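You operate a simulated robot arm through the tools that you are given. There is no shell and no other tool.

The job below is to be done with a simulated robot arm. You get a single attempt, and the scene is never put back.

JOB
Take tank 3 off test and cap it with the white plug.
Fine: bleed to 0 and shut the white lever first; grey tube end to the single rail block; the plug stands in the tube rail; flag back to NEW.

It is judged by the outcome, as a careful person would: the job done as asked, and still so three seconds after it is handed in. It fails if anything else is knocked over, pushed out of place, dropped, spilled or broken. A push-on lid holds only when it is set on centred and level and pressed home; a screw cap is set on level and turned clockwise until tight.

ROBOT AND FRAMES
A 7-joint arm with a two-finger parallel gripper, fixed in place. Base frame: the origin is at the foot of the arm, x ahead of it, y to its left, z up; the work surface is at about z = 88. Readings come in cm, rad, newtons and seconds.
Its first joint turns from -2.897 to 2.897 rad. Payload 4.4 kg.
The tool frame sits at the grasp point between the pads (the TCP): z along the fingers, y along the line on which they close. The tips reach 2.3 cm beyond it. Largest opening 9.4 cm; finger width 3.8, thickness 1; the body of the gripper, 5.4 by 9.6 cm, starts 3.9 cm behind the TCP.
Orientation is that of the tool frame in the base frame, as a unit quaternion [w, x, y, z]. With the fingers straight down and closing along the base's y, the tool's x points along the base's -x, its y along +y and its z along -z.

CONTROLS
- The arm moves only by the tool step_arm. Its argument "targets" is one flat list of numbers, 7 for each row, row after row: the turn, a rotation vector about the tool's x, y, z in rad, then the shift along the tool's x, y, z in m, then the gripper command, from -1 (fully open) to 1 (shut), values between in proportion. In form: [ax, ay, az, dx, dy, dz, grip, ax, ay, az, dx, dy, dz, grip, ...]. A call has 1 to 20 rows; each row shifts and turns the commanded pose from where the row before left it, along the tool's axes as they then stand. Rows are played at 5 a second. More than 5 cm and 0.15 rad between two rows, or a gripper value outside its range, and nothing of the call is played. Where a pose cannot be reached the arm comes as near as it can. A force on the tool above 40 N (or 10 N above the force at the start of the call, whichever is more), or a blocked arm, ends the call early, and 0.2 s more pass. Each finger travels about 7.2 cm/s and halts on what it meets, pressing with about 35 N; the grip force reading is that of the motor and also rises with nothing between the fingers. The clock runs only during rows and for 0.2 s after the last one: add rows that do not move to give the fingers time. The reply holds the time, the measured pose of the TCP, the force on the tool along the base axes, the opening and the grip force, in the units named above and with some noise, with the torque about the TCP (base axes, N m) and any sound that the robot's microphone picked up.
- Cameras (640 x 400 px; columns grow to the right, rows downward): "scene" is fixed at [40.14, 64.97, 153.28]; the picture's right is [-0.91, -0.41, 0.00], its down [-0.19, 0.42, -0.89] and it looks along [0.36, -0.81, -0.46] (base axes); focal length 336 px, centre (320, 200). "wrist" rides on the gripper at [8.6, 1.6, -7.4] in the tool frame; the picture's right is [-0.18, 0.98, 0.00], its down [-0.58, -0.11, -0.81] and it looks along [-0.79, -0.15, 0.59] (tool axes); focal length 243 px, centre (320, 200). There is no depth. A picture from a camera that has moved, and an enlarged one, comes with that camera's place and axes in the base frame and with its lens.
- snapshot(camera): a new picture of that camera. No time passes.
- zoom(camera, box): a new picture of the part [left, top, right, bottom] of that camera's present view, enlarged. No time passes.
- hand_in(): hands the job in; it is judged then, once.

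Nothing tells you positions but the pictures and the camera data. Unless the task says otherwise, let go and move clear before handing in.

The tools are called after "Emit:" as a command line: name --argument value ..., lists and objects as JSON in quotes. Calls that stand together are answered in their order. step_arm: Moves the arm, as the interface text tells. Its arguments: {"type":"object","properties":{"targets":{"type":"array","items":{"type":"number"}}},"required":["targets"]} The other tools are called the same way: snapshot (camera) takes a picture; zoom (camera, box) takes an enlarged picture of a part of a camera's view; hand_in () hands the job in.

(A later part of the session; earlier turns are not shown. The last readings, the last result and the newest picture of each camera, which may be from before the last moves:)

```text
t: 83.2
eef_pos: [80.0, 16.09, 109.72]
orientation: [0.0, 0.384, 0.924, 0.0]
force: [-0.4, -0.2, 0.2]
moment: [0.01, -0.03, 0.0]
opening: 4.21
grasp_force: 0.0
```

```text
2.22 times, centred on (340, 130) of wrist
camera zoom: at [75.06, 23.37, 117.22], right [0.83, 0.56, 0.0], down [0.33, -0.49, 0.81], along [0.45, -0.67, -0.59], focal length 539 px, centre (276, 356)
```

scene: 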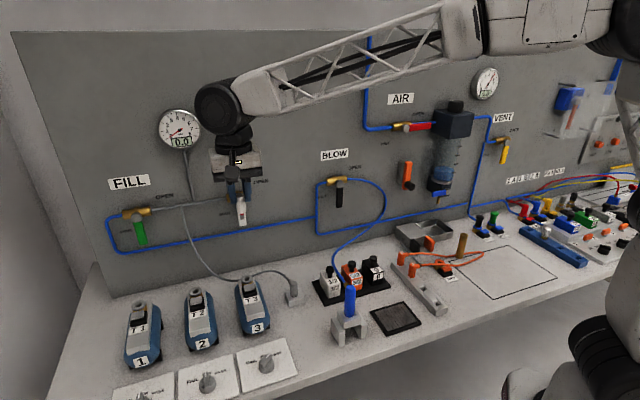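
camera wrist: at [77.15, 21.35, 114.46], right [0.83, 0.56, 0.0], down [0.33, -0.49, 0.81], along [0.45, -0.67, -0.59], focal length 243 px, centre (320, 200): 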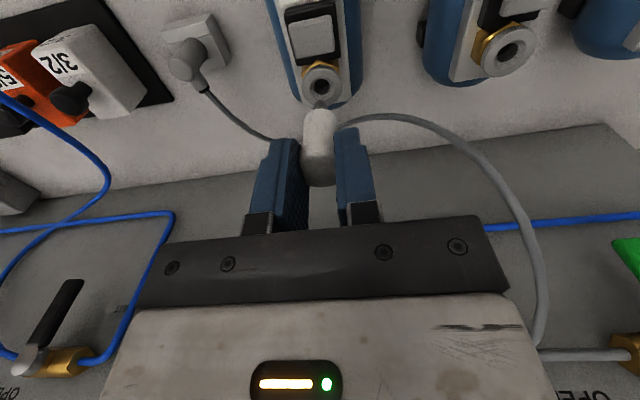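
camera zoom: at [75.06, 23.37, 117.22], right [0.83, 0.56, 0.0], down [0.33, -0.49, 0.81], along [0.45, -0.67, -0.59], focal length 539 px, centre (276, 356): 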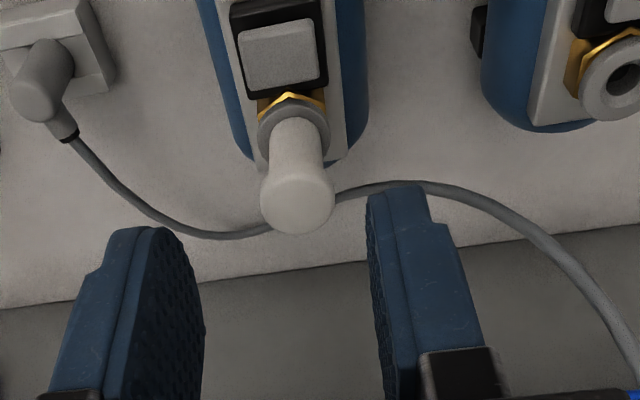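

The plug stands upright in the socket with its cap top at z≈102.5. I'll close the fingers and centre them above it.

Emit:
step_arm --targets '[0, 0, 0, 0, 0, 0, 1, 0, 0, 0, -0.015, 0.0008, 0, 1, 0, 0, 0, -0.0142, 0.0008, 0, 1, 0, 0, 0, 0, 0, 0.025, 1, 0, 0, 0, 0, 0, 0.015, 1, 0, 0, 0, 0, 0, 0, 1]'

Emit:
zoom --camera "scene" --box '[215, 240, 285, 310]'

Emit:
zoom --camera "wrist" --box '[260, 40, 420, 220]'

```text
t: 84.6
eef_pos: [82.31, 14.1, 105.75]
orientation: [0.0, 0.384, 0.923, 0.0]
force: [-0.4, 0.3, 0.2]
moment: [0.03, -0.01, 0.02]
opening: 0.01
grasp_force: 35.0
```

```text
5.71 times, centred on (250, 275) of scene
camera zoom: at [40.14, 64.97, 153.28], right [-0.91, -0.41, 0.0], down [-0.19, 0.42, -0.89], along [0.36, -0.81, -0.46], focal length 1922 px, centre (720, -229)
```

zoom: 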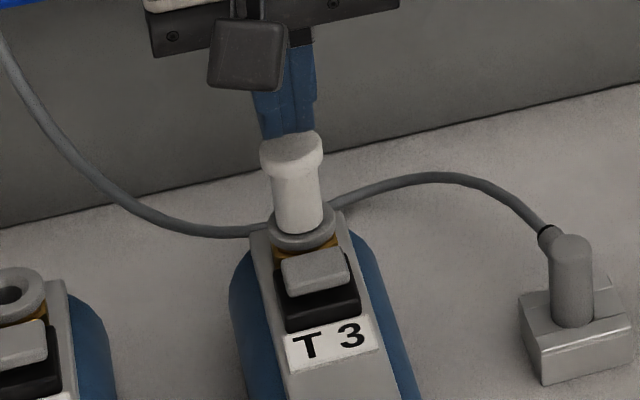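

```text
2.22 times, centred on (340, 130) of wrist
camera zoom: at [77.37, 21.48, 113.26], right [0.83, 0.56, 0.0], down [0.33, -0.49, 0.81], along [0.45, -0.67, -0.59], focal length 539 px, centre (276, 356)
```

zoom: 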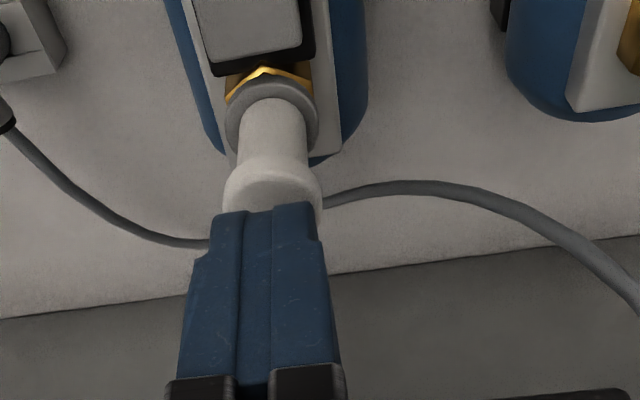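

I'm centred on the cap and will press straight down in small steps.

Emit:
step_arm --targets '[0, 0, 0, 0, 0, 0.005, 1, 0, 0, 0, 0, 0, 0.003, 1, 0, 0, 0, 0, 0, 0.002, 1, 0, 0, 0, 0, 0, 0.002, 1, 0, 0, 0, 0, 0, 0, 1]'

Emit:
zoom --camera "scene" --box '[215, 240, 285, 310]'

```text
t: 85.8
eef_pos: [82.31, 14.19, 104.53]
orientation: [0.001, 0.383, 0.924, 0.001]
force: [0.1, 0.7, -0.3]
moment: [0.0, -0.02, -0.02]
opening: 0.0
grasp_force: 35.2
```

```text
5.71 times, centred on (250, 275) of scene
camera zoom: at [40.14, 64.97, 153.28], right [-0.91, -0.41, 0.0], down [-0.19, 0.42, -0.89], along [0.36, -0.81, -0.46], focal length 1922 px, centre (720, -229)
```

zoom: 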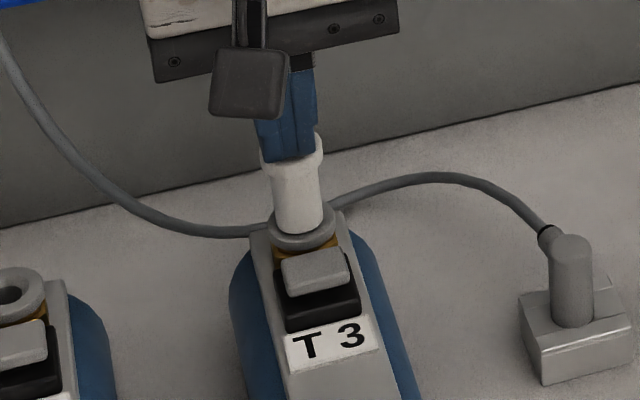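

There's no contact yet, so I'll continue down slowly.

Emit:
step_arm --targets '[0, 0, 0, 0, 0, 0.002, 1, 0, 0, 0, 0, 0, 0.002, 1, 0, 0, 0, 0, 0, 0.002, 1, 0, 0, 0, 0, 0, 0, 1]'

Emit:
zoom --camera "scene" --box '[215, 240, 285, 310]'

Emit:
zoom --camera "wrist" --box '[260, 40, 420, 220]'

```text
t: 86.6
eef_pos: [82.4, 14.32, 104.39]
orientation: [0.004, 0.383, 0.924, 0.002]
force: [-0.1, -0.4, 6.3]
moment: [-0.04, 0.03, -0.01]
opening: 0.02
grasp_force: 35.0
stopped in row 4: the force on the tool passed its limit at 44 N (the readings are from after the stop); the commanded pose is now the measured one
```

```text
5.71 times, centred on (250, 275) of scene
camera zoom: at [40.14, 64.97, 153.28], right [-0.91, -0.41, 0.0], down [-0.19, 0.42, -0.89], along [0.36, -0.81, -0.46], focal length 1922 px, centre (720, -229)
```

zoom: 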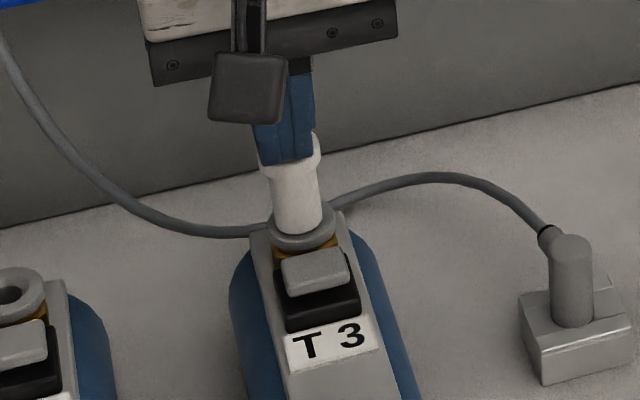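

```text
2.22 times, centred on (340, 130) of wrist
camera zoom: at [77.4, 21.66, 111.97], right [0.83, 0.56, 0.01], down [0.33, -0.49, 0.81], along [0.46, -0.66, -0.59], focal length 539 px, centre (276, 356)
```

zoom: 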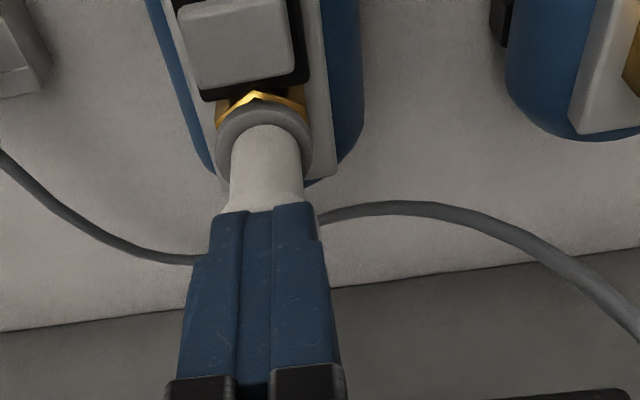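

It stopped at 44 N without a click, though the plug looks fully down in the collar. I'll press again more gradually and listen for a latch.

Emit:
step_arm --targets '[0, 0, 0, 0, 0, 0.0005, 1, 0, 0, 0, 0, 0, 0.0005, 1, 0, 0, 0, 0, 0, 0, 1, 0, 0, 0, 0, 0, 0, 1]'

```text
t: 87.6
eef_pos: [82.31, 14.43, 104.38]
orientation: [0.005, 0.383, 0.924, 0.002]
force: [0.5, -0.8, 26.0]
moment: [-0.12, -0.04, 0.01]
opening: 0.02
grasp_force: 34.7
```

Emit:
step_arm --targets '[0, 0, 0, 0, 0, 0.0003, 1, 0, 0, 0, 0, 0, 0.0002, 1, 0, 0, 0, 0, 0, 0, 1, 0, 0, 0, 0, 0, 0, 1]'

Emit:
zoom --camera "wrist" --box '[290, 60, 370, 160]'

Emit:
zoom --camera "scene" --box '[235, 260, 270, 300]'

```text
t: 88.6
eef_pos: [82.34, 14.3, 104.42]
orientation: [0.004, 0.384, 0.923, 0.003]
force: [0.4, 0.2, 6.3]
moment: [0.01, -0.01, 0.01]
opening: 0.02
grasp_force: 35.7
stopped in row 4: the force on the tool passed its limit at 40 N (the readings are from after the stop); the commanded pose is now the measured one
```

```text
4.00 times, centred on (330, 110) of wrist
camera zoom: at [77.38, 21.67, 111.96], right [0.83, 0.56, 0.01], down [0.33, -0.49, 0.81], along [0.46, -0.66, -0.59], focal length 970 px, centre (280, 560)
```

zoom: 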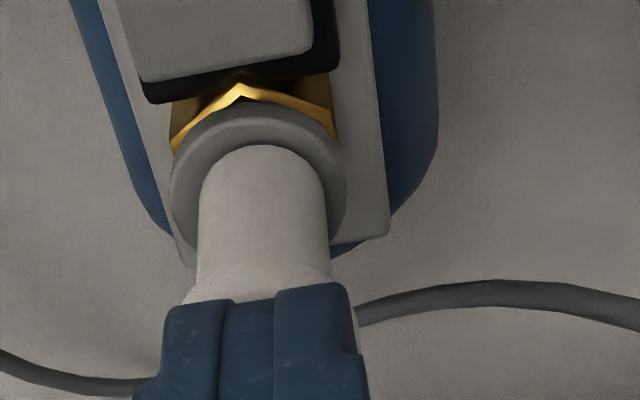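

```text
10.00 times, centred on (252, 280) of scene
camera zoom: at [40.14, 64.97, 153.28], right [-0.91, -0.41, 0.0], down [-0.19, 0.42, -0.89], along [0.36, -0.81, -0.46], focal length 3363 px, centre (995, -600)
```

zoom: 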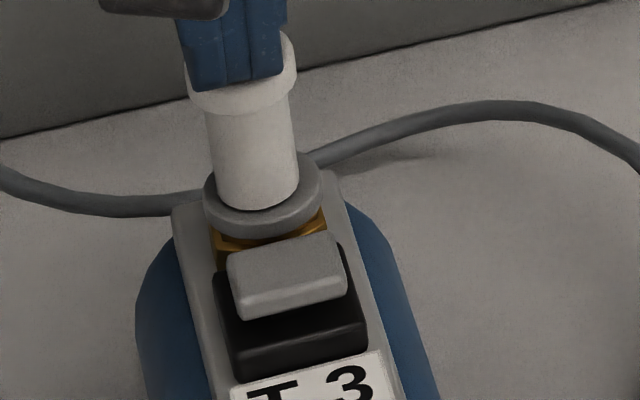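

The plug body sits flat on the collar and is rigid under 40 N, so it has bottomed out. I'll grip it lightly and do a gentle pull test to see whether it's latched.

Emit:
step_arm --targets '[0, 0, 0, 0, 0, -0.02, 1, 0, 0, 0, 0, 0, -0.015, 0.1, 0, 0, 0, 0, 0, 0, 0.1, 0, 0, 0, 0, 0, 0, 0.1, 0, 0, 0, 0, 0, 0, 0.1]'

Emit:
zoom --camera "wrist" --box '[260, 40, 420, 220]'

Emit:
zoom --camera "scene" --box '[235, 260, 270, 300]'

```text
t: 89.8
eef_pos: [82.37, 14.34, 107.9]
orientation: [0.004, 0.383, 0.924, 0.003]
force: [0.2, -0.1, -0.8]
moment: [-0.02, -0.01, -0.01]
opening: 4.23
grasp_force: 0.0
```

```text
2.22 times, centred on (340, 130) of wrist
camera zoom: at [77.27, 21.68, 115.33], right [0.83, 0.56, 0.01], down [0.33, -0.49, 0.81], along [0.46, -0.66, -0.59], focal length 539 px, centre (276, 356)
```

zoom: 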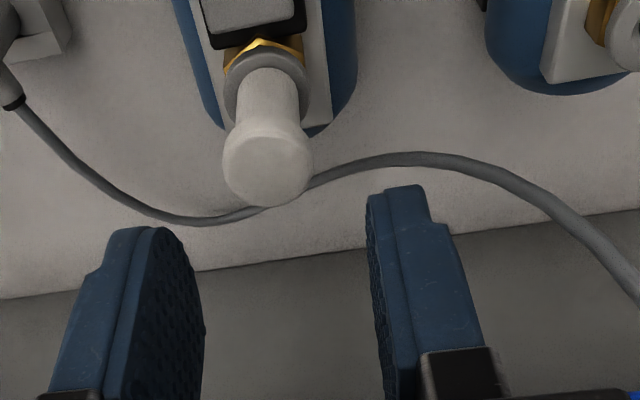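

```text
10.00 times, centred on (252, 280) of scene
camera zoom: at [40.14, 64.97, 153.28], right [-0.91, -0.41, 0.0], down [-0.19, 0.42, -0.89], along [0.36, -0.81, -0.46], focal length 3363 px, centre (995, -600)
```

zoom: 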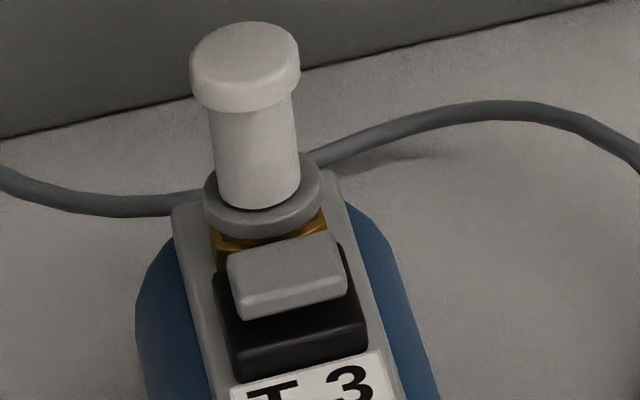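

A thin dark crescent shows under the plug now, so it may have sprung up slightly and not latched. I'll level the tool, grip the plug again and test it gently.

Emit:
step_arm --targets '[0.0086, 0.0051, 0, 0, -0.0024, 0, 0.1, 0, 0, 0, 0, 0, 0.02, 0.1, 0, 0, 0, 0, 0, 0.02, 0.1, 0, 0, 0, 0, 0, 0.008, 0.1, 0, 0, 0, 0, 0, 0, 0.1]'

Emit:
step_arm --targets '[0, 0, 0, 0, 0, 0, 0.5, 0, 0, 0, 0, 0, 0, 1, 0, 0, 0, 0, 0, 0, 1, 0, 0, 0, 0, 0, 0, 1, 0, 0, 0, 0, 0, 0, 1]'

Emit:
zoom --camera "scene" --box '[235, 260, 270, 300]'

```text
t: 91.0
eef_pos: [82.26, 13.89, 103.15]
orientation: [0.0, 0.383, 0.924, -0.001]
force: [-0.1, 0.0, -0.3]
moment: [0.0, -0.02, 0.03]
opening: 4.2
grasp_force: 0.2
```

```text
t: 92.2
eef_pos: [82.22, 13.96, 103.14]
orientation: [0.001, 0.384, 0.923, 0.0]
force: [5.1, 4.3, -0.7]
moment: [0.21, -0.3, 0.02]
opening: 1.74
grasp_force: 35.5
```

```text
10.00 times, centred on (252, 280) of scene
camera zoom: at [40.14, 64.97, 153.28], right [-0.91, -0.41, 0.0], down [-0.19, 0.42, -0.89], along [0.36, -0.81, -0.46], focal length 3363 px, centre (995, -600)
```

zoom: 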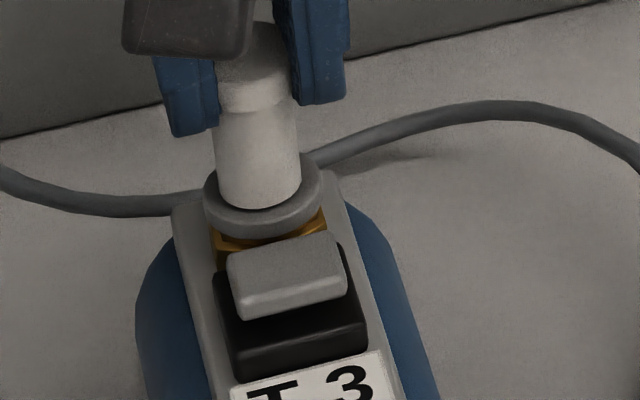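

I have a grip with a small side load. I'll centre it and lift by a millimetre or two to feel for resistance.

Emit:
step_arm --targets '[0, 0, 0, 0, 0.001, 0, 1, 0, 0, 0, 0, 0, -0.001, 1, 0, 0, 0, 0, 0, -0.001, 1, 0, 0, 0, 0, 0, 0, 1]'

Emit:
zoom --camera "scene" --box '[235, 260, 270, 300]'

```text
t: 93.2
eef_pos: [82.14, 14.0, 103.18]
orientation: [-0.001, 0.383, 0.924, 0.0]
force: [8.3, -10.2, -9.2]
moment: [-0.62, -0.46, -0.01]
opening: 1.79
grasp_force: 35.5
```

```text
10.00 times, centred on (252, 280) of scene
camera zoom: at [40.14, 64.97, 153.28], right [-0.91, -0.41, 0.0], down [-0.19, 0.42, -0.89], along [0.36, -0.81, -0.46], focal length 3363 px, centre (995, -600)
```

zoom: 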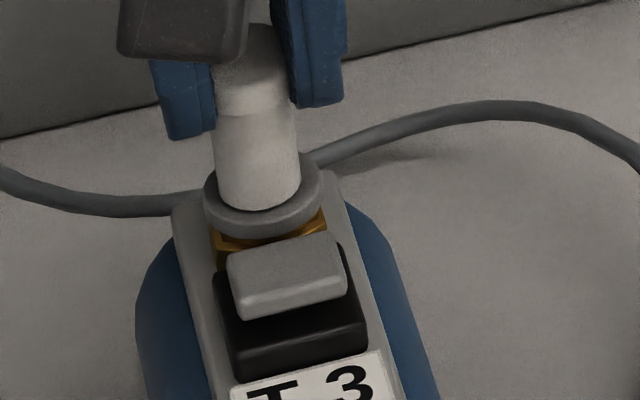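

It's pulling back with about 9 N, but there's also a side load. I'll take out the side load to see whether the vertical resistance remains.

Emit:
step_arm --targets '[0, 0, 0, -0.0015, 0, 0, 1, 0, 0, 0, 0, 0, 0, 1]'

Emit:
step_arm --targets '[0, 0, 0, 0, 0, -0.001, 1, 0, 0, 0, 0, 0, 0, 1, 0, 0, 0, 0, 0, 0, 1]'

Emit:
zoom --camera "scene" --box '[235, 260, 270, 300]'

```text
t: 93.8
eef_pos: [82.16, 14.04, 103.2]
orientation: [-0.001, 0.383, 0.924, 0.0]
force: [-5.1, 1.0, -8.0]
moment: [0.05, 0.42, 0.02]
opening: 1.79
grasp_force: 35.3
```

```text
t: 94.6
eef_pos: [82.32, 14.06, 103.26]
orientation: [-0.001, 0.384, 0.923, 0.0]
force: [-6.2, -2.8, -25.6]
moment: [-0.13, 0.38, -0.05]
opening: 1.78
grasp_force: 35.0
```

```text
10.00 times, centred on (252, 280) of scene
camera zoom: at [40.14, 64.97, 153.28], right [-0.91, -0.41, 0.0], down [-0.19, 0.42, -0.89], along [0.36, -0.81, -0.46], focal length 3363 px, centre (995, -600)
```

zoom: 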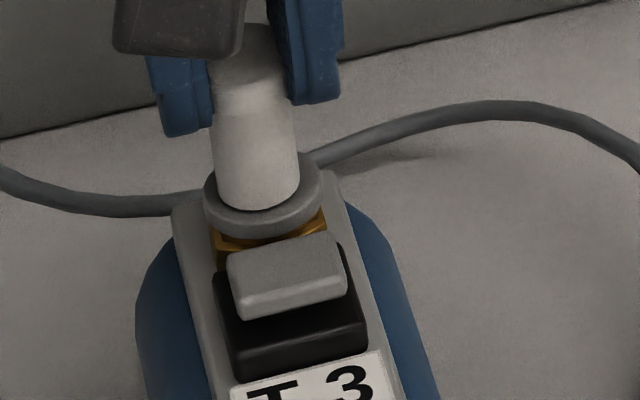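

It holds against more than 25 N with no movement, so the plug is latched. I'll relax the pull, open the fingers and lift clear.

Emit:
step_arm --targets '[0, 0, 0, 0.0003, -0.0005, 0.0015, 1, 0, 0, 0, 0, 0, 0, 1, 0, 0, 0, 0, 0, 0, 0.4, 0, 0, 0, 0, 0, 0, 0.1, 0, 0, 0, 0, 0, 0, 0.1, 0, 0, 0, 0, 0, -0.02, 0.1, 0, 0, 0, 0, 0, -0.03, 0.1, 0, 0, 0, 0, 0, -0.03, 0.1, 0, 0, 0, 0.03, 0, -0.02, 0.1, 0, 0, 0, 0, 0, 0, 0.1]'

Emit:
zoom --camera "scene" --box '[210, 240, 310, 320]'

Emit:
zoom --camera "wrist" --box '[260, 0, 420, 160]'

Emit:
snapshot --camera "scene"

```text
t: 96.8
eef_pos: [80.43, 16.15, 113.43]
orientation: [-0.001, 0.383, 0.924, -0.001]
force: [1.1, 0.4, 0.1]
moment: [0.01, 0.01, 0.02]
opening: 4.2
grasp_force: 0.0
```

```text
5.00 times, centred on (260, 280) of scene
camera zoom: at [40.14, 64.97, 153.28], right [-0.91, -0.41, 0.0], down [-0.19, 0.42, -0.89], along [0.36, -0.81, -0.46], focal length 1682 px, centre (620, -200)
```

zoom: 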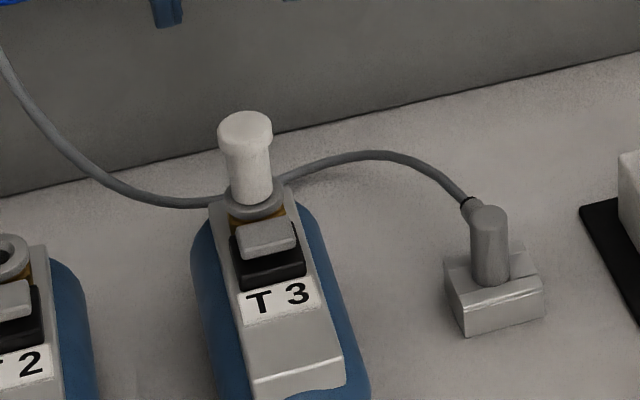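

```text
2.50 times, centred on (340, 80) of wrist
camera zoom: at [75.49, 23.49, 120.95], right [0.83, 0.56, 0.0], down [0.33, -0.49, 0.81], along [0.45, -0.67, -0.59], focal length 606 px, centre (270, 500)
```

zoom: 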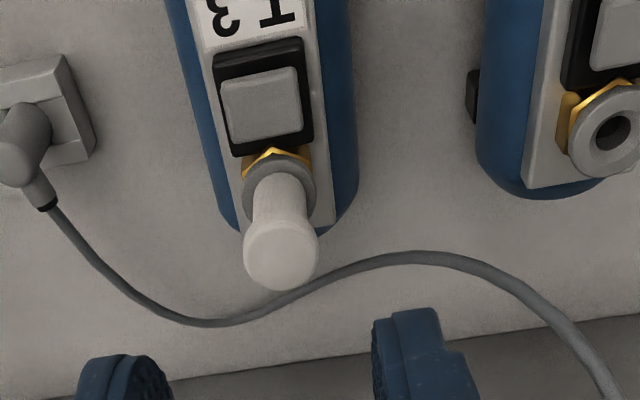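

```text
taken
```

scene: 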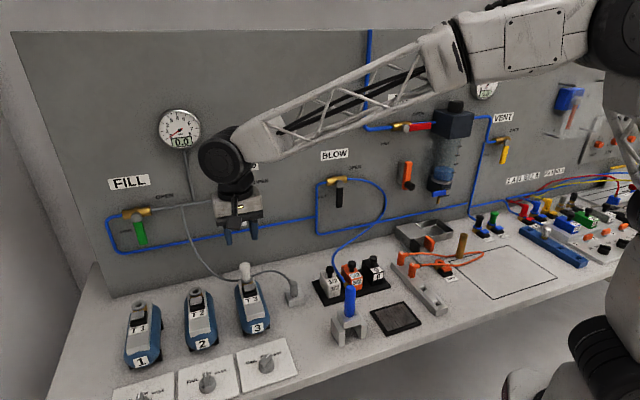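

The white plug stands upright and latched on tank 3, and the tube end is in its block. Next is flag 3, near s≈68, N≈−31, so I'll move out over the dial for a close look.

Emit:
step_arm --targets '[0, 0, 0, 0.04, 0, 0, 0.1, 0, 0, 0, 0.04, 0, 0, 0.1, 0, 0, 0, 0.04, 0, 0, 0.1, 0, 0, 0, 0.025, 0, 0.02, 0.1, 0, 0, 0, 0, 0, 0.04, 0.1, 0, 0, 0, 0, 0, 0.04, 0.1, 0, 0, 0, 0, 0, 0, 0.1]'

Emit:
snapshot --camera "wrist"

Emit:
zoom --camera "wrist" --box '[240, 0, 560, 160]'

Emit:
zoom --camera "scene" --box '[110, 310, 310, 400]'

```text
t: 98.4
eef_pos: [69.87, 26.41, 103.28]
orientation: [0.0, 0.383, 0.924, 0.0]
force: [0.3, 0.3, -0.1]
moment: [0.03, 0.0, 0.02]
opening: 4.21
grasp_force: 0.1
```

```text
taken
camera wrist: at [64.92, 33.89, 110.73], right [0.83, 0.56, 0.0], down [0.33, -0.49, 0.81], along [0.45, -0.67, -0.59], focal length 243 px, centre (320, 200)
```

wrist: 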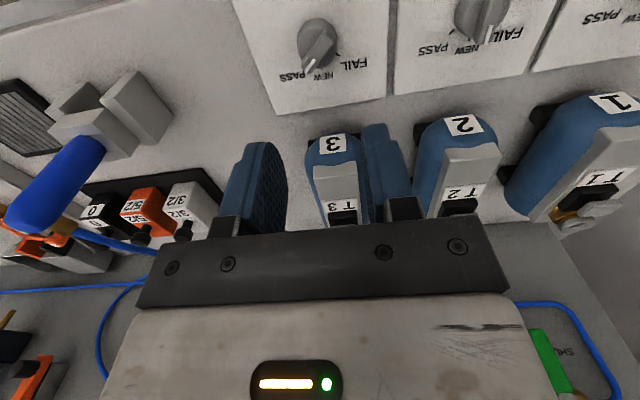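

```text
2.00 times, centred on (400, 80) of wrist
camera zoom: at [64.92, 33.89, 110.73], right [0.83, 0.56, 0.0], down [0.33, -0.49, 0.81], along [0.45, -0.67, -0.59], focal length 485 px, centre (160, 440)
```

zoom: 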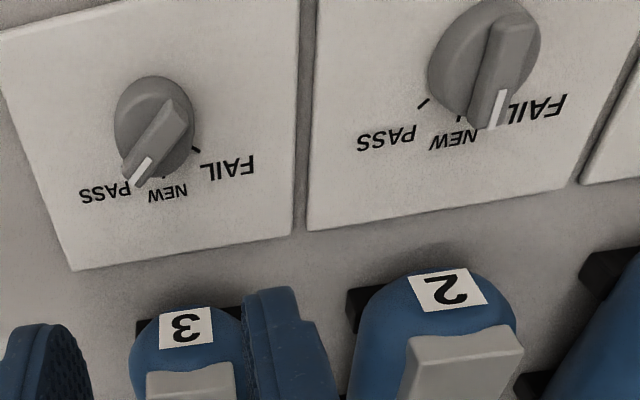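

```text
3.20 times, centred on (210, 355) of scene
camera zoom: at [40.14, 64.97, 153.28], right [-0.91, -0.41, 0.0], down [-0.19, 0.42, -0.89], along [0.36, -0.81, -0.46], focal length 1076 px, centre (672, -296)
```

zoom: 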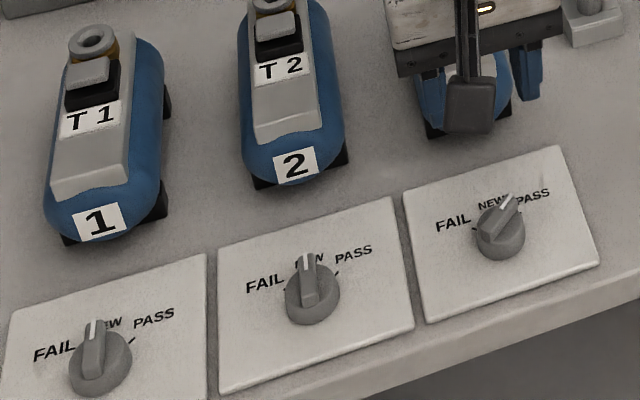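

Flags 1 and 2 point straight in at NEW and flag 3 is turned about 45° toward PASS. The bar runs along base −y, so I'll turn the tool 45° to get the fingers square to it.

Emit:
step_arm --targets '[0, 0, 0.1309, 0, 0, 0, 0.1, 0, 0, 0.1309, 0, 0, 0, 0.1, 0, 0, 0.1309, 0, 0, 0, 0.1, 0, 0, 0.1309, 0, 0, 0, 0.1, 0, 0, 0.1309, 0, 0, 0, 0.1, 0, 0, 0.1309, 0, 0, 0, 0.1, 0, 0, 0, 0, 0, 0, 0.1]'

Emit:
snapshot --camera "wrist"

Emit:
snapshot --camera "scene"

```text
t: 100.0
eef_pos: [69.95, 26.62, 103.28]
orientation: [0.0, 0.708, 0.706, -0.002]
force: [0.0, -0.5, 0.2]
moment: [0.01, -0.01, 0.01]
opening: 4.21
grasp_force: 0.1
```

```text
taken
camera wrist: at [71.62, 35.28, 110.78], right [0.98, -0.19, 0.0], down [-0.11, -0.58, 0.81], along [-0.15, -0.79, -0.59], focal length 243 px, centre (320, 200)
```

wrist: 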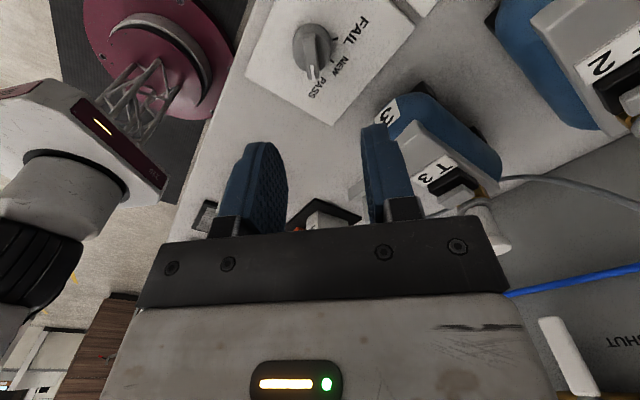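

```text
taken
```

scene: 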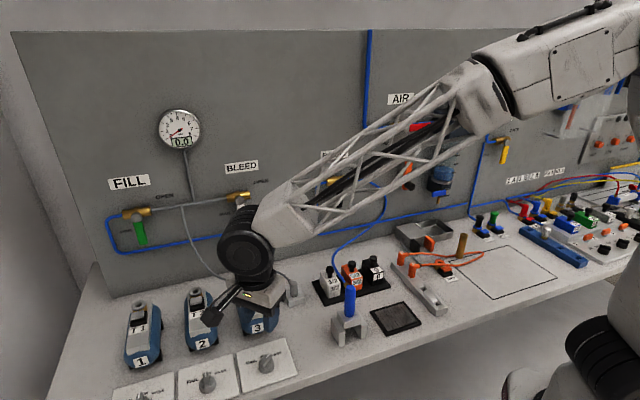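

The fingers are now square to the bar. I'll zoom in on the knob to fix its position.

Emit:
zoom --camera "wrist" --box '[240, 0, 400, 130]'

Emit:
zoom --camera "scene" --box '[235, 340, 300, 390]'

```text
3.08 times, centred on (320, 65) of wrist
camera zoom: at [71.62, 35.28, 110.78], right [0.98, -0.19, 0.0], down [-0.11, -0.58, 0.81], along [-0.15, -0.79, -0.59], focal length 746 px, centre (320, 615)
```

zoom: 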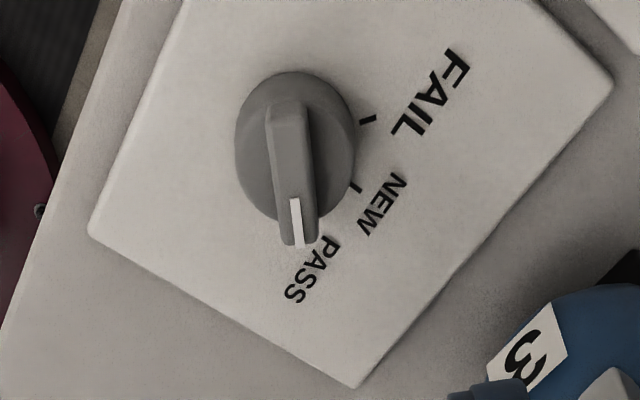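

```text
8.00 times, centred on (268, 365) of scene
camera zoom: at [40.14, 64.97, 153.28], right [-0.91, -0.41, 0.0], down [-0.19, 0.42, -0.89], along [0.36, -0.81, -0.46], focal length 2691 px, centre (740, -1120)
```

zoom: 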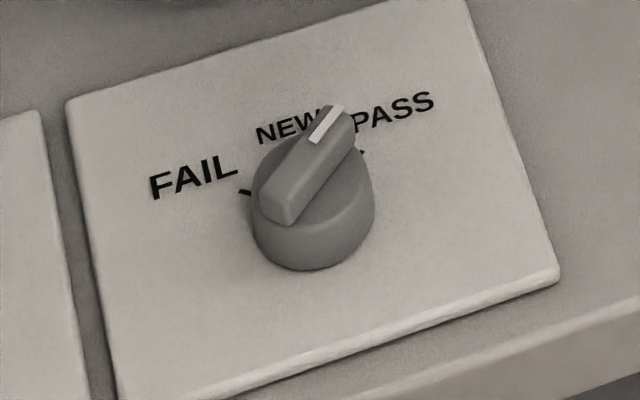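

I put the knob axis at about (69.2, 27.1) with the bar along base −y. I'll centre over it and come down closer.

Emit:
step_arm --targets '[0, 0, 0, 0.005, -0.0075, 0, 0.1, 0, 0, 0, 0, 0, 0.03, 0.1, 0, 0, 0, 0, 0, 0.03, 0.1, 0, 0, 0, 0, 0, 0.015, 0.1, 0, 0, 0, 0, 0, 0, 0.1]'

Emit:
snapshot --camera "wrist"

Emit:
zoom --camera "wrist" --box '[240, 60, 400, 200]'

Emit:
zoom --camera "scene" --box '[225, 320, 305, 390]'

```text
t: 101.2
eef_pos: [69.13, 27.01, 95.8]
orientation: [0.0, 0.707, 0.707, -0.001]
force: [0.6, 0.0, 0.3]
moment: [0.04, 0.01, 0.0]
opening: 4.23
grasp_force: 0.0
```

```text
taken
camera wrist: at [70.75, 35.79, 103.26], right [0.98, -0.19, 0.0], down [-0.11, -0.58, 0.81], along [-0.15, -0.79, -0.59], focal length 243 px, centre (320, 200)
```

wrist: 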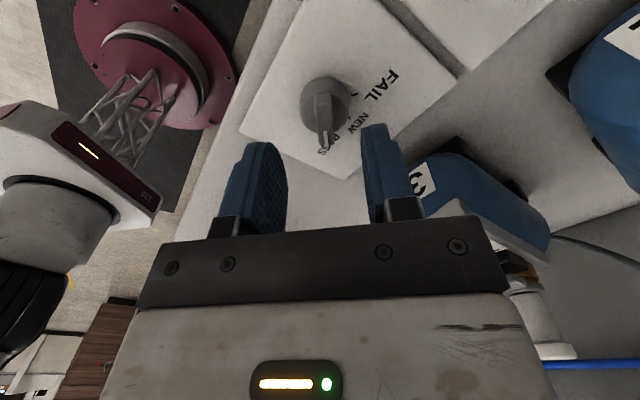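

```text
2.86 times, centred on (320, 130) of wrist
camera zoom: at [70.75, 35.79, 103.26], right [0.98, -0.19, 0.0], down [-0.11, -0.58, 0.81], along [-0.15, -0.79, -0.59], focal length 693 px, centre (320, 400)
```

zoom: 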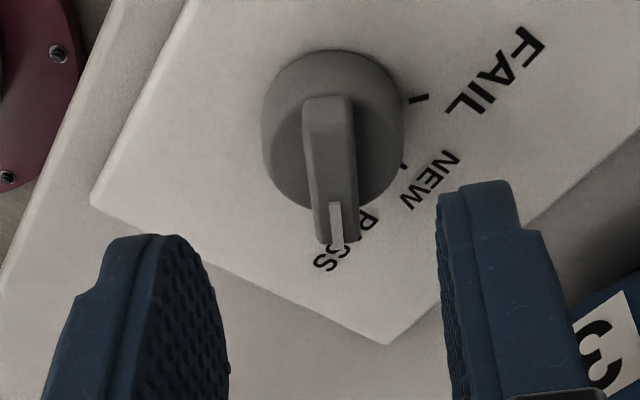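

```text
5.71 times, centred on (265, 355) of scene
camera zoom: at [40.14, 64.97, 153.28], right [-0.91, -0.41, 0.0], down [-0.19, 0.42, -0.89], along [0.36, -0.81, -0.46], focal length 1922 px, centre (634, -686)
```

zoom: 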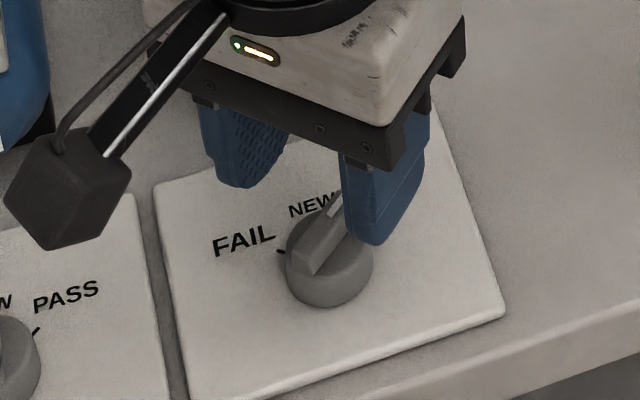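

The bar is centred to within 2 mm. I'll shift that and lower the open fingers either side of it.

Emit:
step_arm --targets '[0, 0, 0, 0, 0.002, 0.01, 0.1, 0, 0, 0, 0, 0, 0.01, 0.1, 0, 0, 0, 0, 0, 0.007, 0.1, 0, 0, 0, 0, 0, 0, 0.1]'

Emit:
zoom --camera "wrist" --box '[240, 80, 400, 220]'

Emit:
zoom --camera "scene" --box '[235, 330, 295, 385]'

```text
t: 102.2
eef_pos: [69.32, 27.08, 92.99]
orientation: [0.0, 0.707, 0.707, 0.0]
force: [-0.7, -0.2, 0.9]
moment: [0.0, 0.01, 0.02]
opening: 4.25
grasp_force: 0.0
```

```text
2.86 times, centred on (320, 150) of wrist
camera zoom: at [70.99, 35.79, 100.52], right [0.98, -0.19, 0.0], down [-0.11, -0.58, 0.81], along [-0.15, -0.79, -0.59], focal length 693 px, centre (320, 343)
```

zoom: 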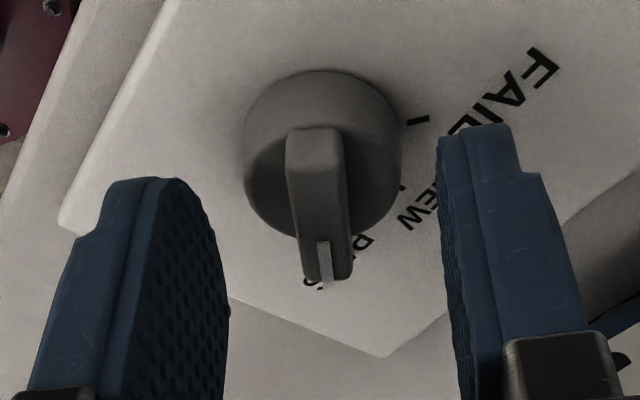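

```text
7.27 times, centred on (265, 358) of scene
camera zoom: at [40.14, 64.97, 153.28], right [-0.91, -0.41, 0.0], down [-0.19, 0.42, -0.89], along [0.36, -0.81, -0.46], focal length 2446 px, centre (720, -946)
```

zoom: 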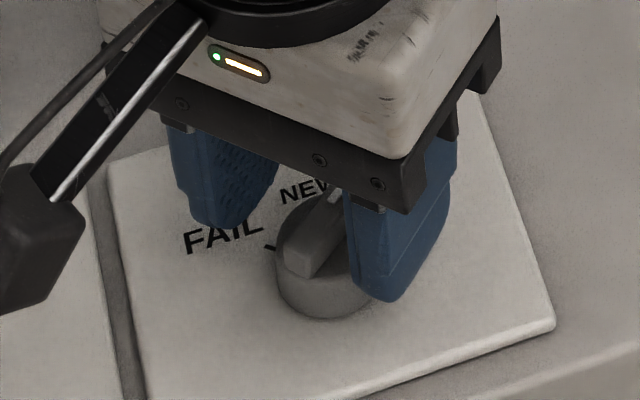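

The bar is well centred. I'll lower a few more millimetres, watching for contact with the knob base.

Emit:
step_arm --targets '[0, 0, 0, 0, 0, 0.003, 0.1, 0, 0, 0, 0, 0, 0.003, 0.1, 0, 0, 0, 0, 0, 0.002, 0.1, 0, 0, 0, 0, 0, 0, 0.1]'

Emit:
zoom --camera "wrist" --box '[240, 80, 400, 220]'

Emit:
zoom --camera "scene" --box '[235, 330, 295, 385]'

```text
t: 103.2
eef_pos: [69.26, 27.11, 92.18]
orientation: [0.0, 0.708, 0.706, 0.0]
force: [-0.3, -0.5, 0.4]
moment: [-0.04, -0.01, 0.02]
opening: 4.24
grasp_force: 0.1
```

```text
2.86 times, centred on (320, 150) of wrist
camera zoom: at [70.99, 35.78, 99.75], right [0.98, -0.19, 0.0], down [-0.11, -0.58, 0.81], along [-0.15, -0.79, -0.59], focal length 693 px, centre (320, 343)
```

zoom: 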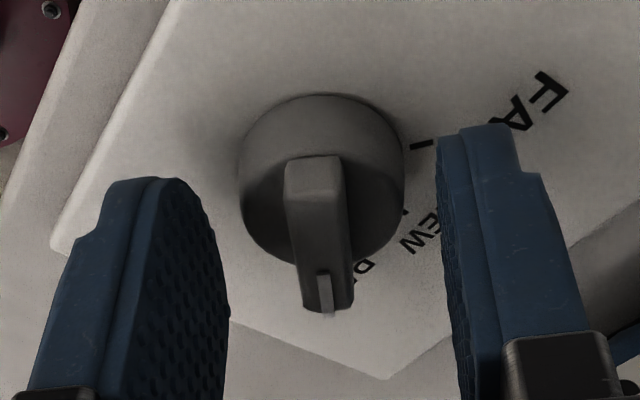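

```text
7.27 times, centred on (265, 358) of scene
camera zoom: at [40.14, 64.97, 153.28], right [-0.91, -0.41, 0.0], down [-0.19, 0.42, -0.89], along [0.36, -0.81, -0.46], focal length 2446 px, centre (720, -946)
```

zoom: 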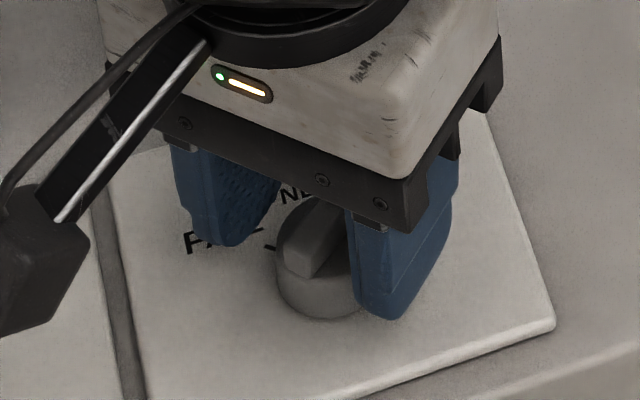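

The fingertips are about a centimetre above the plate, alongside the knob. I'll close on the bar.

Emit:
step_arm --targets '[0, 0, 0, 0, 0, 0, 0.4, 0, 0, 0, 0, 0, 0, 0.8, 0, 0, 0, 0, 0, 0, 1, 0, 0, 0, 0, 0, 0, 1, 0, 0, 0, 0, 0, 0, 1]'

Emit:
zoom --camera "wrist" --box '[240, 80, 400, 220]'

Emit:
zoom --camera "scene" --box '[235, 330, 295, 385]'

```text
t: 104.4
eef_pos: [69.3, 27.05, 92.26]
orientation: [-0.002, 0.708, 0.706, 0.0]
force: [0.3, 1.4, -0.9]
moment: [0.05, -0.03, 0.03]
opening: 3.01
grasp_force: 45.5
```

```text
2.86 times, centred on (320, 150) of wrist
camera zoom: at [70.99, 35.78, 99.75], right [0.98, -0.19, 0.0], down [-0.11, -0.58, 0.81], along [-0.15, -0.79, -0.59], focal length 693 px, centre (320, 343)
```

zoom: 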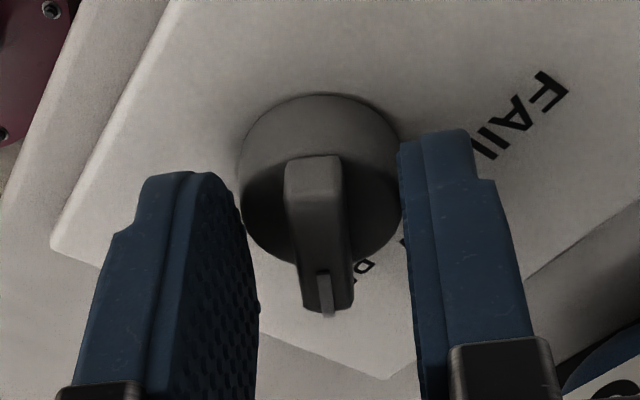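

```text
7.27 times, centred on (265, 358) of scene
camera zoom: at [40.14, 64.97, 153.28], right [-0.91, -0.41, 0.0], down [-0.19, 0.42, -0.89], along [0.36, -0.81, -0.46], focal length 2446 px, centre (720, -946)
```

zoom: 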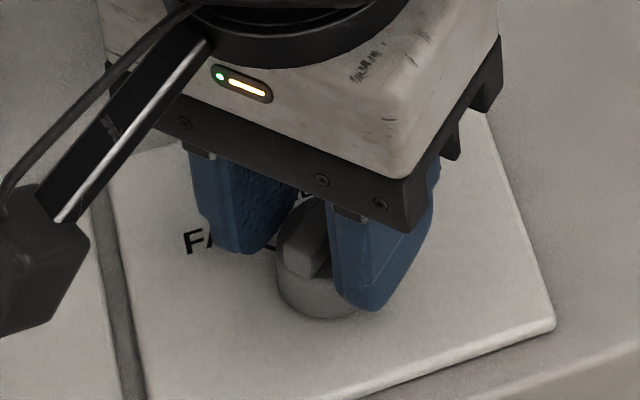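

At 3.0 cm the fingers have caught the round base, not the bar. I'll open, rise a little and try again on the bar.

Emit:
step_arm --targets '[0, 0, 0, 0, 0, 0, 0.3, 0, 0, 0, 0, 0, -0.008, 0.3, 0, 0, 0, 0, 0, 0, 0.3, 0, 0, 0, 0, 0, 0, 0.6, 0, 0, 0, 0, 0, 0, 1, 0, 0, 0, 0, 0, 0, 1, 0, 0, 0, 0, 0, 0, 1]'

Emit:
zoom --camera "wrist" --box '[240, 80, 400, 220]'

Emit:
zoom --camera "scene" --box '[235, 330, 295, 385]'

```text
t: 106.0
eef_pos: [69.36, 26.95, 92.97]
orientation: [0.0, 0.708, 0.706, 0.0]
force: [4.1, 3.7, -2.1]
moment: [0.13, -0.07, -0.02]
opening: 1.0
grasp_force: 45.1
```

```text
2.86 times, centred on (320, 150) of wrist
camera zoom: at [70.99, 35.72, 100.51], right [0.98, -0.19, 0.0], down [-0.11, -0.58, 0.81], along [-0.15, -0.79, -0.59], focal length 693 px, centre (320, 343)
```

zoom: 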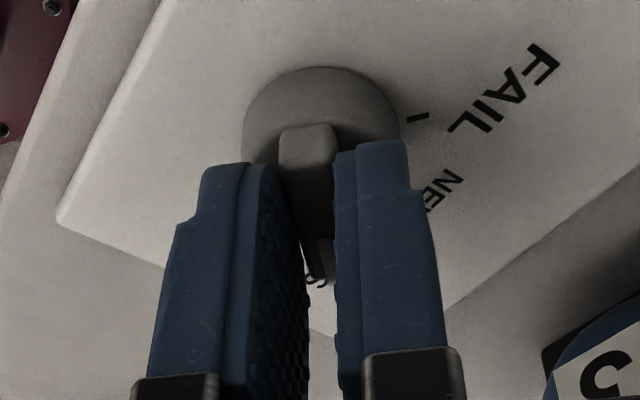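

```text
7.27 times, centred on (265, 358) of scene
camera zoom: at [40.14, 64.97, 153.28], right [-0.91, -0.41, 0.0], down [-0.19, 0.42, -0.89], along [0.36, -0.81, -0.46], focal length 2446 px, centre (720, -946)
```

zoom: 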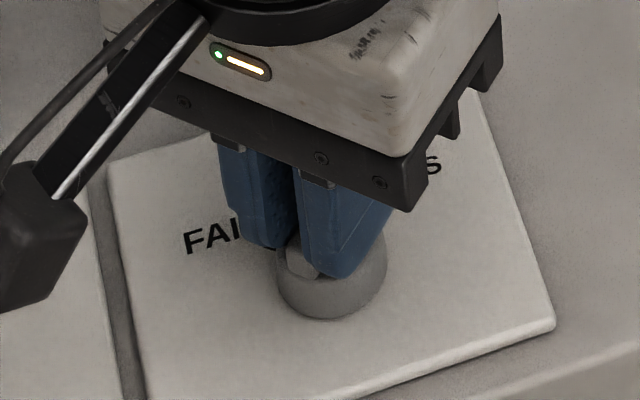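

The opening is now 1.0 cm, so the fingers are on the bar. I'll turn it 45° counter-clockwise (from above), from PASS to NEW.

Emit:
step_arm --targets '[0, 0, -0.1309, 0, 0, 0, 1, 0, 0, -0.1309, 0, 0, 0, 1, 0, 0, -0.1309, 0, 0, 0, 1, 0, 0, 0, 0, 0, 0, 1]'

Emit:
zoom --camera "wrist" --box '[240, 80, 400, 220]'

Emit:
zoom --camera "scene" --box '[235, 330, 295, 385]'

```text
t: 107.0
eef_pos: [69.27, 26.94, 92.93]
orientation: [-0.001, 0.555, 0.832, -0.001]
force: [-34.3, -14.3, 14.1]
moment: [-1.34, 0.22, -0.06]
opening: 0.99
grasp_force: 45.3
```

```text
2.86 times, centred on (320, 150) of wrist
camera zoom: at [67.51, 35.68, 100.51], right [0.98, 0.21, 0.0], down [0.12, -0.58, 0.81], along [0.16, -0.79, -0.59], focal length 693 px, centre (320, 343)
```

zoom: 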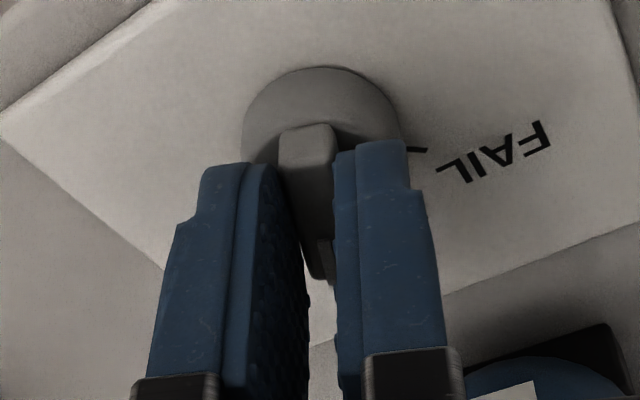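

```text
7.27 times, centred on (265, 358) of scene
camera zoom: at [40.14, 64.97, 153.28], right [-0.91, -0.41, 0.0], down [-0.19, 0.42, -0.89], along [0.36, -0.81, -0.46], focal length 2446 px, centre (720, -946)
```

zoom: 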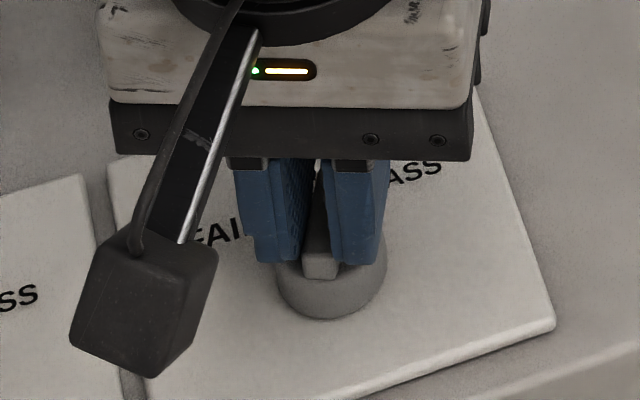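

The knob is following, but there's a 37 N sideways load because my grip centre is off the knob axis. I'll shift along the closing direction to relieve it.

Emit:
step_arm --targets '[0, 0, 0, 0, -0.002, 0, 1, 0, 0, 0, 0, 0, 0, 1]'

```text
t: 107.6
eef_pos: [69.15, 26.85, 92.97]
orientation: [0.0, 0.557, 0.831, 0.001]
force: [20.3, 0.1, -10.5]
moment: [0.37, -0.26, 0.0]
opening: 0.99
grasp_force: 44.8
```

I slightly overshot. I'll move back a touch and carry on turning in small increments, watching the force.

Emit:
step_arm --targets '[0, 0, 0, 0, 0.0007, 0, 1, 0, 0, -0.1309, 0, 0, 0, 1, 0, 0, 0, 0, 0, 0, 1]'

```text
t: 108.4
eef_pos: [69.24, 27.01, 93.02]
orientation: [-0.001, 0.5, 0.866, -0.001]
force: [-9.9, 10.4, 2.4]
moment: [-0.58, -0.26, 0.0]
opening: 0.99
grasp_force: 44.9
```

Emit:
step_arm --targets '[0, 0, 0, 0.0008, -0.0002, 0, 1, 0, 0, -0.1309, 0, 0, 0, 1, 0, 0, 0, 0, 0, 0, 1]'

Emit:
zoom --camera "scene" --box '[225, 320, 305, 390]'

```text
t: 109.2
eef_pos: [69.24, 27.0, 92.91]
orientation: [-0.001, 0.443, 0.897, -0.001]
force: [21.7, -15.4, -13.7]
moment: [-0.38, -0.51, 0.01]
opening: 0.99
grasp_force: 45.0
```

```text
5.71 times, centred on (265, 355) of scene
camera zoom: at [40.14, 64.97, 153.28], right [-0.91, -0.41, 0.0], down [-0.19, 0.42, -0.89], along [0.36, -0.81, -0.46], focal length 1922 px, centre (634, -686)
```

zoom: 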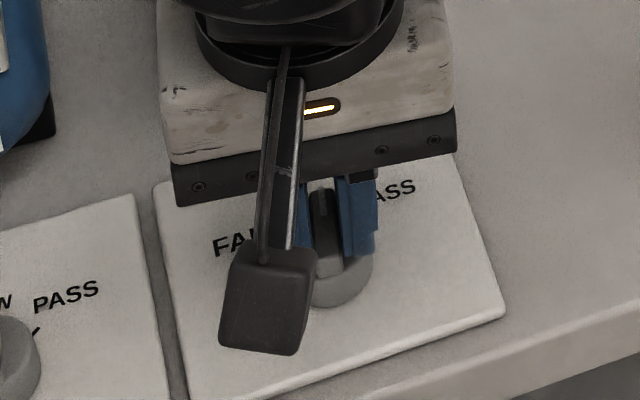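

One last increment remains to reach NEW. I'll relieve the load along the bar and turn the final 7.5°.

Emit:
step_arm --targets '[0, 0, 0, -0.0009, 0.0003, 0.0003, 1, 0, 0, -0.1309, 0, 0, 0, 1, 0, 0, 0, 0, 0, 0, 1]'

Emit:
zoom --camera "wrist" --box '[240, 60, 440, 220]'

```text
t: 110.0
eef_pos: [69.14, 26.99, 93.0]
orientation: [-0.001, 0.384, 0.923, -0.001]
force: [-9.8, -11.4, -0.2]
moment: [-0.63, -0.19, -0.02]
opening: 0.97
grasp_force: 45.0
```

```text
2.50 times, centred on (340, 140) of wrist
camera zoom: at [64.32, 34.31, 100.53], right [0.83, 0.56, 0.0], down [0.34, -0.49, 0.81], along [0.45, -0.67, -0.59], focal length 606 px, centre (270, 350)
```

zoom: 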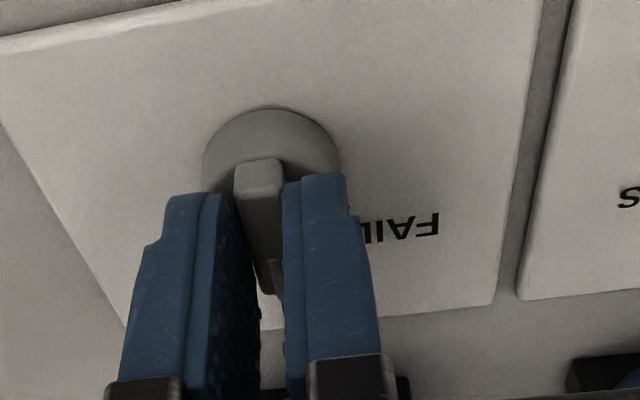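

The bar now points straight in at NEW. I'll relieve the small side load, open the fingers and lift away to check.

Emit:
step_arm --targets '[0, 0, 0, 0, -0.0005, 0, 1, 0, 0, 0, 0, 0, 0, 0.5, 0, 0, 0, 0, 0, 0, 0.2, 0, 0, 0, 0, 0, 0, 0.2, 0, 0, 0, 0, 0, -0.02, 0.2, 0, 0, 0, 0, 0, -0.03, 0.2, 0, 0, 0, 0, 0, -0.04, 0.2, 0, 0, 0, 0, 0, -0.04, 0.2, 0, 0, 0, 0, 0, 0, 0.2]'

Emit:
snapshot --camera "wrist"

Emit:
zoom --camera "wrist" --box '[240, 0, 560, 120]'

Emit:
zoom --camera "scene" --box '[110, 310, 310, 400]'

```text
t: 112.0
eef_pos: [69.32, 26.95, 105.92]
orientation: [0.0, 0.384, 0.923, 0.0]
force: [-1.1, -0.4, -0.8]
moment: [0.01, 0.0, -0.05]
opening: 3.76
grasp_force: 0.1
```

```text
taken
camera wrist: at [64.55, 34.32, 113.5], right [0.83, 0.56, 0.0], down [0.33, -0.49, 0.81], along [0.45, -0.67, -0.59], focal length 243 px, centre (320, 200)
```

wrist: 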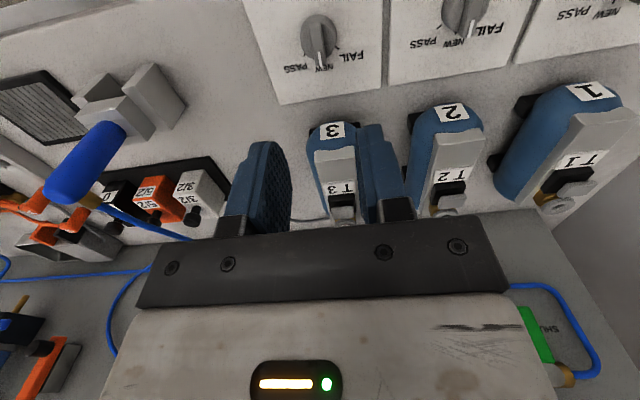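

```text
2.00 times, centred on (400, 60) of wrist
camera zoom: at [64.55, 34.32, 113.5], right [0.83, 0.56, 0.0], down [0.33, -0.49, 0.81], along [0.45, -0.67, -0.59], focal length 485 px, centre (160, 480)
```

zoom: 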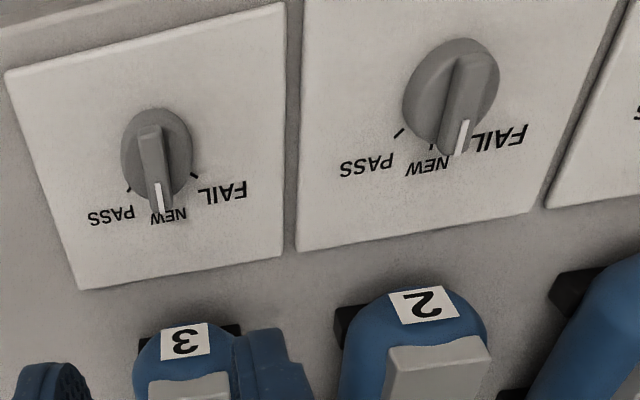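

```text
3.20 times, centred on (210, 355) of scene
camera zoom: at [40.14, 64.97, 153.28], right [-0.91, -0.41, 0.0], down [-0.19, 0.42, -0.89], along [0.36, -0.81, -0.46], focal length 1076 px, centre (672, -296)
```

zoom: 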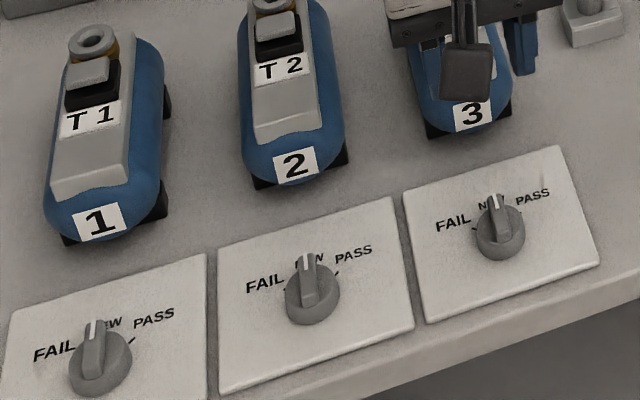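

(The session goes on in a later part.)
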